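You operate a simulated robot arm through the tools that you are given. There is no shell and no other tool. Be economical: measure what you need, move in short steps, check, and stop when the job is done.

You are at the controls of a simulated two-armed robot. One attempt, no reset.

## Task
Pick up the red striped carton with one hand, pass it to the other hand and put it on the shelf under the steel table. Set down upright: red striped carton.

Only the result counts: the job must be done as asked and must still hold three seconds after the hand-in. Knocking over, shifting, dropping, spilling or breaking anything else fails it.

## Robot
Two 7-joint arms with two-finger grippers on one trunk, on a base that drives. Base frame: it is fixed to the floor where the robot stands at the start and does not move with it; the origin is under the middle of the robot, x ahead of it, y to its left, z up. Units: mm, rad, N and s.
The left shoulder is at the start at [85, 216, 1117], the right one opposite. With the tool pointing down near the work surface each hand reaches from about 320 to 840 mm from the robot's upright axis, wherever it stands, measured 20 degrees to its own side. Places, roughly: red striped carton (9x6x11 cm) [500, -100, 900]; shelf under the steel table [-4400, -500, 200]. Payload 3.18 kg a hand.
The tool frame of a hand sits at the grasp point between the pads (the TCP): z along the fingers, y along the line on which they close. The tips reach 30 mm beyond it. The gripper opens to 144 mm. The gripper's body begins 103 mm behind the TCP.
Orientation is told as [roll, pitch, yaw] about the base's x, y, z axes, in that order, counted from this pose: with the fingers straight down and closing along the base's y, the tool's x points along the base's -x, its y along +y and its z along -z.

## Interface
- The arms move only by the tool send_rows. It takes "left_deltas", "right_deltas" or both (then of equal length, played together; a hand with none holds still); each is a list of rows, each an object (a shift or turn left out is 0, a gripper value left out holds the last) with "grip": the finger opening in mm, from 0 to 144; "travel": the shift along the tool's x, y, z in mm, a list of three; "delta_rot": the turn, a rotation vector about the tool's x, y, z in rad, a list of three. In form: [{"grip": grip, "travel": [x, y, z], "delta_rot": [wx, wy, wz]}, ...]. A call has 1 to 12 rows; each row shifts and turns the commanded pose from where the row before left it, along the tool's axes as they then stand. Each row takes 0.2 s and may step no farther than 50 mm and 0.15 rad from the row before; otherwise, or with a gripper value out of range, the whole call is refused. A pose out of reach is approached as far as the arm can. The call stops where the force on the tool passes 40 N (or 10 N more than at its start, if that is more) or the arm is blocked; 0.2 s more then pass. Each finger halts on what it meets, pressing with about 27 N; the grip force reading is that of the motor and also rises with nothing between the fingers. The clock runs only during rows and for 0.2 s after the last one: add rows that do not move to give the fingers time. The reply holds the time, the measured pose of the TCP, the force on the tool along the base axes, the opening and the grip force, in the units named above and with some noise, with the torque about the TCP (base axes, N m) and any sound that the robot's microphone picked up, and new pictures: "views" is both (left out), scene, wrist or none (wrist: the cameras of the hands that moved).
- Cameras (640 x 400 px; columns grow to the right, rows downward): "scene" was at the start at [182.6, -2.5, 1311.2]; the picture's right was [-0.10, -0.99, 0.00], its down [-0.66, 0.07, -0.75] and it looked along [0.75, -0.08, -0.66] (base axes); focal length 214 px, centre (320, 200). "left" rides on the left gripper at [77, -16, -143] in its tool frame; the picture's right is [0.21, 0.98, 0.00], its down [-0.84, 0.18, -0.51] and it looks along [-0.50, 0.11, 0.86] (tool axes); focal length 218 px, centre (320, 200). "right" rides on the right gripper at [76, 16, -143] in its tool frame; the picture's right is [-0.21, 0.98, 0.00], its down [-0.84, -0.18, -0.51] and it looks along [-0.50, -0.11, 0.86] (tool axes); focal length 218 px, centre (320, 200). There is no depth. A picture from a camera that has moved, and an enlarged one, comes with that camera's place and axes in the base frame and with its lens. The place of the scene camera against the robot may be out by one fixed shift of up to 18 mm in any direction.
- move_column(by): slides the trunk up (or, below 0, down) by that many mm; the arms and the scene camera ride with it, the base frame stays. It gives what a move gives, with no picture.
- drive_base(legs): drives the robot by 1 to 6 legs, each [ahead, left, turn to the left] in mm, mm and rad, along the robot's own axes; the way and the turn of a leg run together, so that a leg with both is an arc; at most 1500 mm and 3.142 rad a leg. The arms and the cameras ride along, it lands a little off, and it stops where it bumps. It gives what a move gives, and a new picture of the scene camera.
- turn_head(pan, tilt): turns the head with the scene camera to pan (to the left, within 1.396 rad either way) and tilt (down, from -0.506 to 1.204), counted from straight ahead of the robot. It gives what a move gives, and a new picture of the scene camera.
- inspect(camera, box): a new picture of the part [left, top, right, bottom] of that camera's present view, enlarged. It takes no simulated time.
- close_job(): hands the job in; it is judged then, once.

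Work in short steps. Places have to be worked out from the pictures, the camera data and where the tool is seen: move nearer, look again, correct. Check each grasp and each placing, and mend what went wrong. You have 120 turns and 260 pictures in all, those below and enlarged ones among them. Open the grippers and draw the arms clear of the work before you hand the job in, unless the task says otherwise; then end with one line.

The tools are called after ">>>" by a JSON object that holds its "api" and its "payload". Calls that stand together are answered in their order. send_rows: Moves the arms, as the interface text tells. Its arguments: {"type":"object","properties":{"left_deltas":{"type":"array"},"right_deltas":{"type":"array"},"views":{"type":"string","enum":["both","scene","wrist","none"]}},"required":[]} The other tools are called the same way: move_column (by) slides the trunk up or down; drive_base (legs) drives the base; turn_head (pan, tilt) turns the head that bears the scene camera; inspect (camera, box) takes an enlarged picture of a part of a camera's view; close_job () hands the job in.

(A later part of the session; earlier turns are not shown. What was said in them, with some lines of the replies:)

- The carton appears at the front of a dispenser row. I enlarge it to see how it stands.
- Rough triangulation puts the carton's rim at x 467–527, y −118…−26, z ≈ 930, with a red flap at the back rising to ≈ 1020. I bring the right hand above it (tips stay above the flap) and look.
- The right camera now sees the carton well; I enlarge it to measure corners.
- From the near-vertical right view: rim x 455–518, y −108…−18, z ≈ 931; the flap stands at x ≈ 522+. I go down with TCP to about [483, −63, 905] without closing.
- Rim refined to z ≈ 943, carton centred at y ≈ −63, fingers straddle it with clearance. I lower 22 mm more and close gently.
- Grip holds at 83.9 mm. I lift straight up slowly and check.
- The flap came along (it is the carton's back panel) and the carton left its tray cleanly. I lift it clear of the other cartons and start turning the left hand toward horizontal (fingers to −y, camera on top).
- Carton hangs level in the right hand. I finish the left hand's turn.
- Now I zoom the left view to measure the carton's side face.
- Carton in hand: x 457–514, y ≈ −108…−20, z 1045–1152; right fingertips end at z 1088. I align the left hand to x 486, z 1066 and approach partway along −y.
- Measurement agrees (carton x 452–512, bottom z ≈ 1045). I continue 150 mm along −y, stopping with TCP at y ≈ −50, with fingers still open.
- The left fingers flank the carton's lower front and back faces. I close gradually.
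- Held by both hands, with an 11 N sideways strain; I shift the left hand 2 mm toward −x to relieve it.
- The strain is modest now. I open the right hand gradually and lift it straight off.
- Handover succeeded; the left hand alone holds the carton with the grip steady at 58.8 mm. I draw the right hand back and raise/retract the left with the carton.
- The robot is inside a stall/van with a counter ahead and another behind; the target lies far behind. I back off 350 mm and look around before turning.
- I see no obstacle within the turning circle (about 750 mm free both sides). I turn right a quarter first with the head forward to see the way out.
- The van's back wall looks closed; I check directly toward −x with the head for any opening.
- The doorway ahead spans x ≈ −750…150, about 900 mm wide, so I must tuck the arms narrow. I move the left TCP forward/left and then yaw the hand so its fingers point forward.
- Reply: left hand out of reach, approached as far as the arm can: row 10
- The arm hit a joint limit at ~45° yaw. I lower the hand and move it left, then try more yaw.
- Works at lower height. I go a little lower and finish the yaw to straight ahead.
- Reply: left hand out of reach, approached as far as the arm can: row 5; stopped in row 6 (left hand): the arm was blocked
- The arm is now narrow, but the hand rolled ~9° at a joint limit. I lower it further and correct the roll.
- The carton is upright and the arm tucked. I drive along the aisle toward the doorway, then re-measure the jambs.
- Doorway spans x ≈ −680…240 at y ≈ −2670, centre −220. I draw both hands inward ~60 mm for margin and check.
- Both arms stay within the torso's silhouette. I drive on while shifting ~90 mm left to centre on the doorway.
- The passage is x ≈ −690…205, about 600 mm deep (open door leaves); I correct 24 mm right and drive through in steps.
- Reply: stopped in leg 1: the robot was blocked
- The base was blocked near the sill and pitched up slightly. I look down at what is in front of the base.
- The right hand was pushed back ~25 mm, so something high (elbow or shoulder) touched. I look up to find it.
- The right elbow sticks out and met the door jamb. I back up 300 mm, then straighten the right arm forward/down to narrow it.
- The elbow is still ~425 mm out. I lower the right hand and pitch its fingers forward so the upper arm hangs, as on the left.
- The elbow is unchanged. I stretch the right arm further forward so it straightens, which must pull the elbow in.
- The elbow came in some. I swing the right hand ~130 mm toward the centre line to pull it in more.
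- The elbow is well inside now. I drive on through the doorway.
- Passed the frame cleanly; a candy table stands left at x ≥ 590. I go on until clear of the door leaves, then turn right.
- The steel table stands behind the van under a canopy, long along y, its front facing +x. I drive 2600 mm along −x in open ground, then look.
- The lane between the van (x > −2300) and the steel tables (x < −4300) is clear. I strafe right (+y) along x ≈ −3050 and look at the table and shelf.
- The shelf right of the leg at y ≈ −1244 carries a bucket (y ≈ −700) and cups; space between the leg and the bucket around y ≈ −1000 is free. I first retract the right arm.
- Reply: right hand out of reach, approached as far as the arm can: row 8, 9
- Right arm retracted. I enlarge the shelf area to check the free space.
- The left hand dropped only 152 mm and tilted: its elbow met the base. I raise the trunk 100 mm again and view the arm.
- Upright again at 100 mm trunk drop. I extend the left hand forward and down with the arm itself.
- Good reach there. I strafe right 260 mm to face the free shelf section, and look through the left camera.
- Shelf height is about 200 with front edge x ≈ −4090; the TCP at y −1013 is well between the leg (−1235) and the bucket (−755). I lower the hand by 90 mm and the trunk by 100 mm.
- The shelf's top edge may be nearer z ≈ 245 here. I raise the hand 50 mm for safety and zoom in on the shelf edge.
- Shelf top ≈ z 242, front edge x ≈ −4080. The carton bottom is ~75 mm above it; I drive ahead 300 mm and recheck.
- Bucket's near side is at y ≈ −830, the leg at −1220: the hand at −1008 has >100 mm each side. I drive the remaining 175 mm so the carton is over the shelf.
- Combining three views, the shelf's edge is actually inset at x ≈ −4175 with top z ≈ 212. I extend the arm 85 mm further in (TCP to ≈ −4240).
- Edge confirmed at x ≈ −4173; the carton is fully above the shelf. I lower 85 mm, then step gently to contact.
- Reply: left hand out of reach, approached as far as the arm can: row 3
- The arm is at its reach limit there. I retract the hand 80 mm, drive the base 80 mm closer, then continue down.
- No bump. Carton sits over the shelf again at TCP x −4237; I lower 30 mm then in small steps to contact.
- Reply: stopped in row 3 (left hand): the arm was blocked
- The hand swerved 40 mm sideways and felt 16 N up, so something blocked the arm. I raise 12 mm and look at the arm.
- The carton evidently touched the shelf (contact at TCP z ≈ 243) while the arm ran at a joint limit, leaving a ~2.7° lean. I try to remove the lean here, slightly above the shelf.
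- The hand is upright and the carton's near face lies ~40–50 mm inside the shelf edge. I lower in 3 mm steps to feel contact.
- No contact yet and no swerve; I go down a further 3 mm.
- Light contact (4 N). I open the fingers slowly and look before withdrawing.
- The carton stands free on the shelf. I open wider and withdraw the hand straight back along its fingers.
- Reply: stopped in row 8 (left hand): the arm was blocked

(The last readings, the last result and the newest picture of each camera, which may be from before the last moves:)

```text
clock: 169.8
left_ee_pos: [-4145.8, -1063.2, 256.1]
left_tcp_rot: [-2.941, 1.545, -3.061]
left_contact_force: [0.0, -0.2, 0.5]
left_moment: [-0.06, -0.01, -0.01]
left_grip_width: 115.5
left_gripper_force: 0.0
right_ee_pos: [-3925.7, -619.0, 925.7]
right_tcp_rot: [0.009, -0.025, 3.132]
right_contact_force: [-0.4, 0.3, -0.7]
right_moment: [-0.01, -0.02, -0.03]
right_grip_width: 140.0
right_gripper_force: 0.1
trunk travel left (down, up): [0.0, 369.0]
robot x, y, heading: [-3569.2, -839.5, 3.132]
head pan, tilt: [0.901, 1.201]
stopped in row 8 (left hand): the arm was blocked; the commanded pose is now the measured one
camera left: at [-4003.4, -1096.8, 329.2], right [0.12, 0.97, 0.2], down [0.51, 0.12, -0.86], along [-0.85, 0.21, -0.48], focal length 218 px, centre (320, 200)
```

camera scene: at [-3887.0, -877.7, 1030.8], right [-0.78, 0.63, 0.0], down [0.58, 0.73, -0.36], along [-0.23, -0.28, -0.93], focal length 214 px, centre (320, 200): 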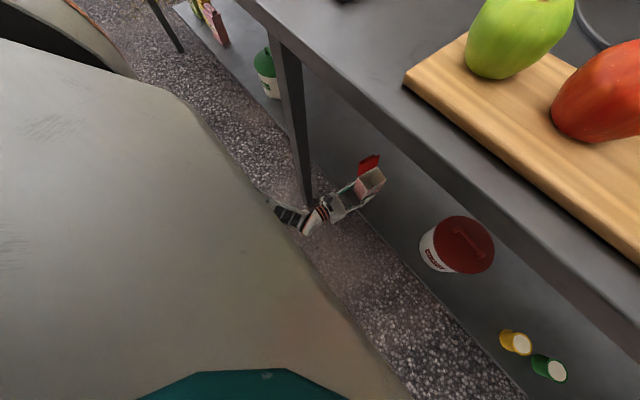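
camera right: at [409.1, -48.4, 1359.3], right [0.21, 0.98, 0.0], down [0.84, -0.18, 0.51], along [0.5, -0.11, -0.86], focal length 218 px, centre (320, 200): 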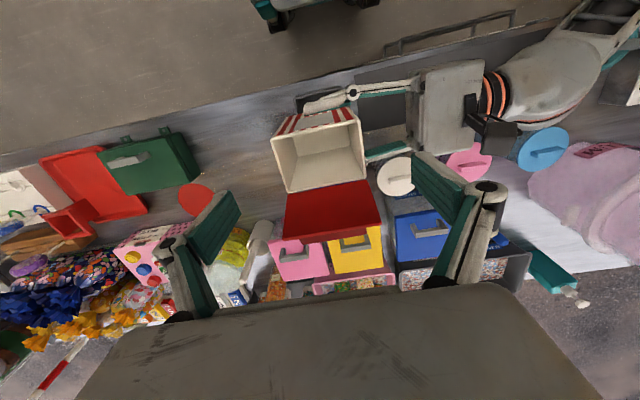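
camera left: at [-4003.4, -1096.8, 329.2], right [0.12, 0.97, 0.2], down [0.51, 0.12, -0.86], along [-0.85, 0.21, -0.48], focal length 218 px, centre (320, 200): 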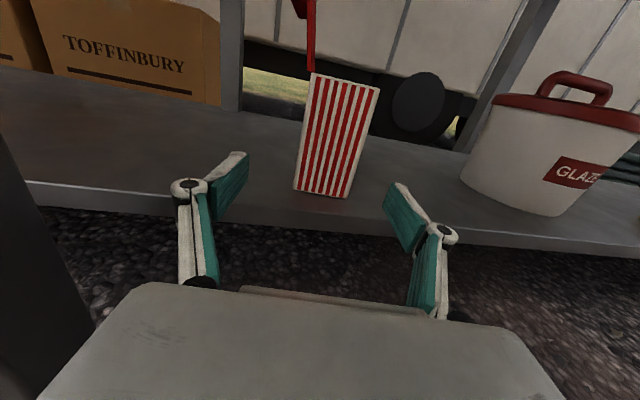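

The carton stands upright on the shelf with the hand clear of it. I drive the base back 300 mm and check.

>>> {"api": "drive_base", "payload": {"legs": [[-300, 0, 0]]}}

>>> {"api": "inspect", "payload": {"camera": "left", "box": [220, 40, 500, 240]}}

>>> {"api": "turn_head", "payload": {"pan": 0.2, "tilt": 0.8}}

```text
clock: 171.8
left_ee_pos: [-3846.7, -1061.9, 256.5]
left_tcp_rot: [-2.922, 1.547, -3.055]
left_contact_force: [0.0, -0.6, 0.4]
left_moment: [-0.01, -0.01, -0.02]
left_grip_width: 115.2
left_gripper_force: 0.1
right_ee_pos: [-3623.6, -619.7, 927.3]
right_tcp_rot: [0.009, -0.027, 3.124]
right_contact_force: [0.3, 0.3, -0.1]
right_moment: [-0.03, 0.01, 0.01]
right_grip_width: 139.8
right_gripper_force: 0.1
trunk travel left (down, up): [0.0, 369.0]
robot x, y, heading: [-3264.6, -846.0, 3.129]
head pan, tilt: [0.901, 1.201]
camera scene: at [-3587.8, -878.4, 1030.8], right [-0.77, 0.63, 0.0], down [0.59, 0.72, -0.36], along [-0.23, -0.28, -0.93], focal length 214 px, centre (320, 200)
```

scene: 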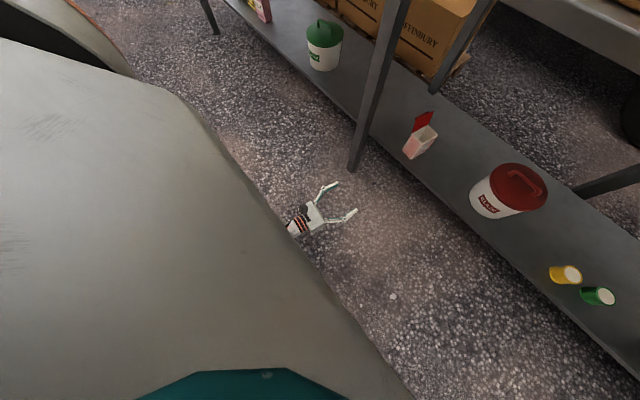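

```text
2.00 times, centred on (360, 140) of left
camera zoom: at [-3705.4, -1096.2, 329.5], right [0.13, 0.97, 0.2], down [0.51, 0.11, -0.85], along [-0.85, 0.22, -0.48], focal length 436 px, centre (240, 320)
```

zoom: 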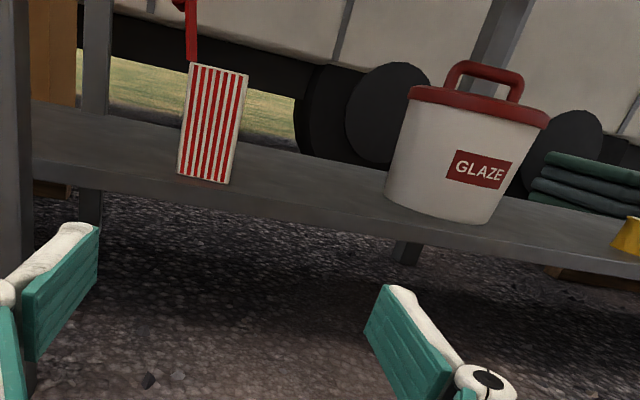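

```text
clock: 172.9
left_ee_pos: [-3847.0, -1061.9, 254.8]
left_tcp_rot: [-2.897, 1.546, -3.031]
left_contact_force: [0.4, -0.4, 0.2]
left_moment: [-0.01, 0.0, -0.03]
left_grip_width: 114.7
left_gripper_force: 0.0
right_ee_pos: [-3622.8, -620.0, 926.3]
right_tcp_rot: [0.006, -0.028, 3.124]
right_contact_force: [0.5, -0.2, 1.0]
right_moment: [-0.02, 0.01, 0.01]
right_grip_width: 140.1
right_gripper_force: 0.1
trunk travel left (down, up): [0.0, 369.0]
robot x, y, heading: [-3262.8, -844.5, 3.127]
head pan, tilt: [0.201, 0.799]
camera scene: at [-3631.6, -849.9, 1058.4], right [-0.19, 0.98, 0.0], down [0.7, 0.13, -0.7], along [-0.68, -0.13, -0.72], focal length 214 px, centre (320, 200)
```

scene: 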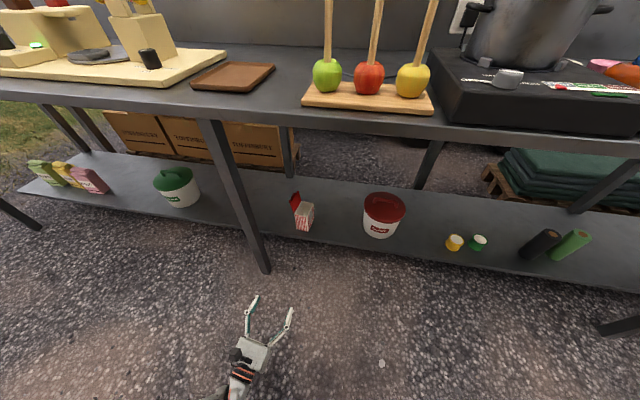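

The carton stands upright, fully on the shelf between the leg and the untouched bucket, and both hands are open and clear. I hand the job in.

>>> {"api": "close_job", "payload": {}}

```text
The job is handed in.
```

The red striped carton was picked up with the right hand, passed to the left, and now stands upright on the shelf under the steel table. On the way out of the van, the right elbow bumped the door jamb. I saw nothing else knocked or shifted, and both hands are open and clear.
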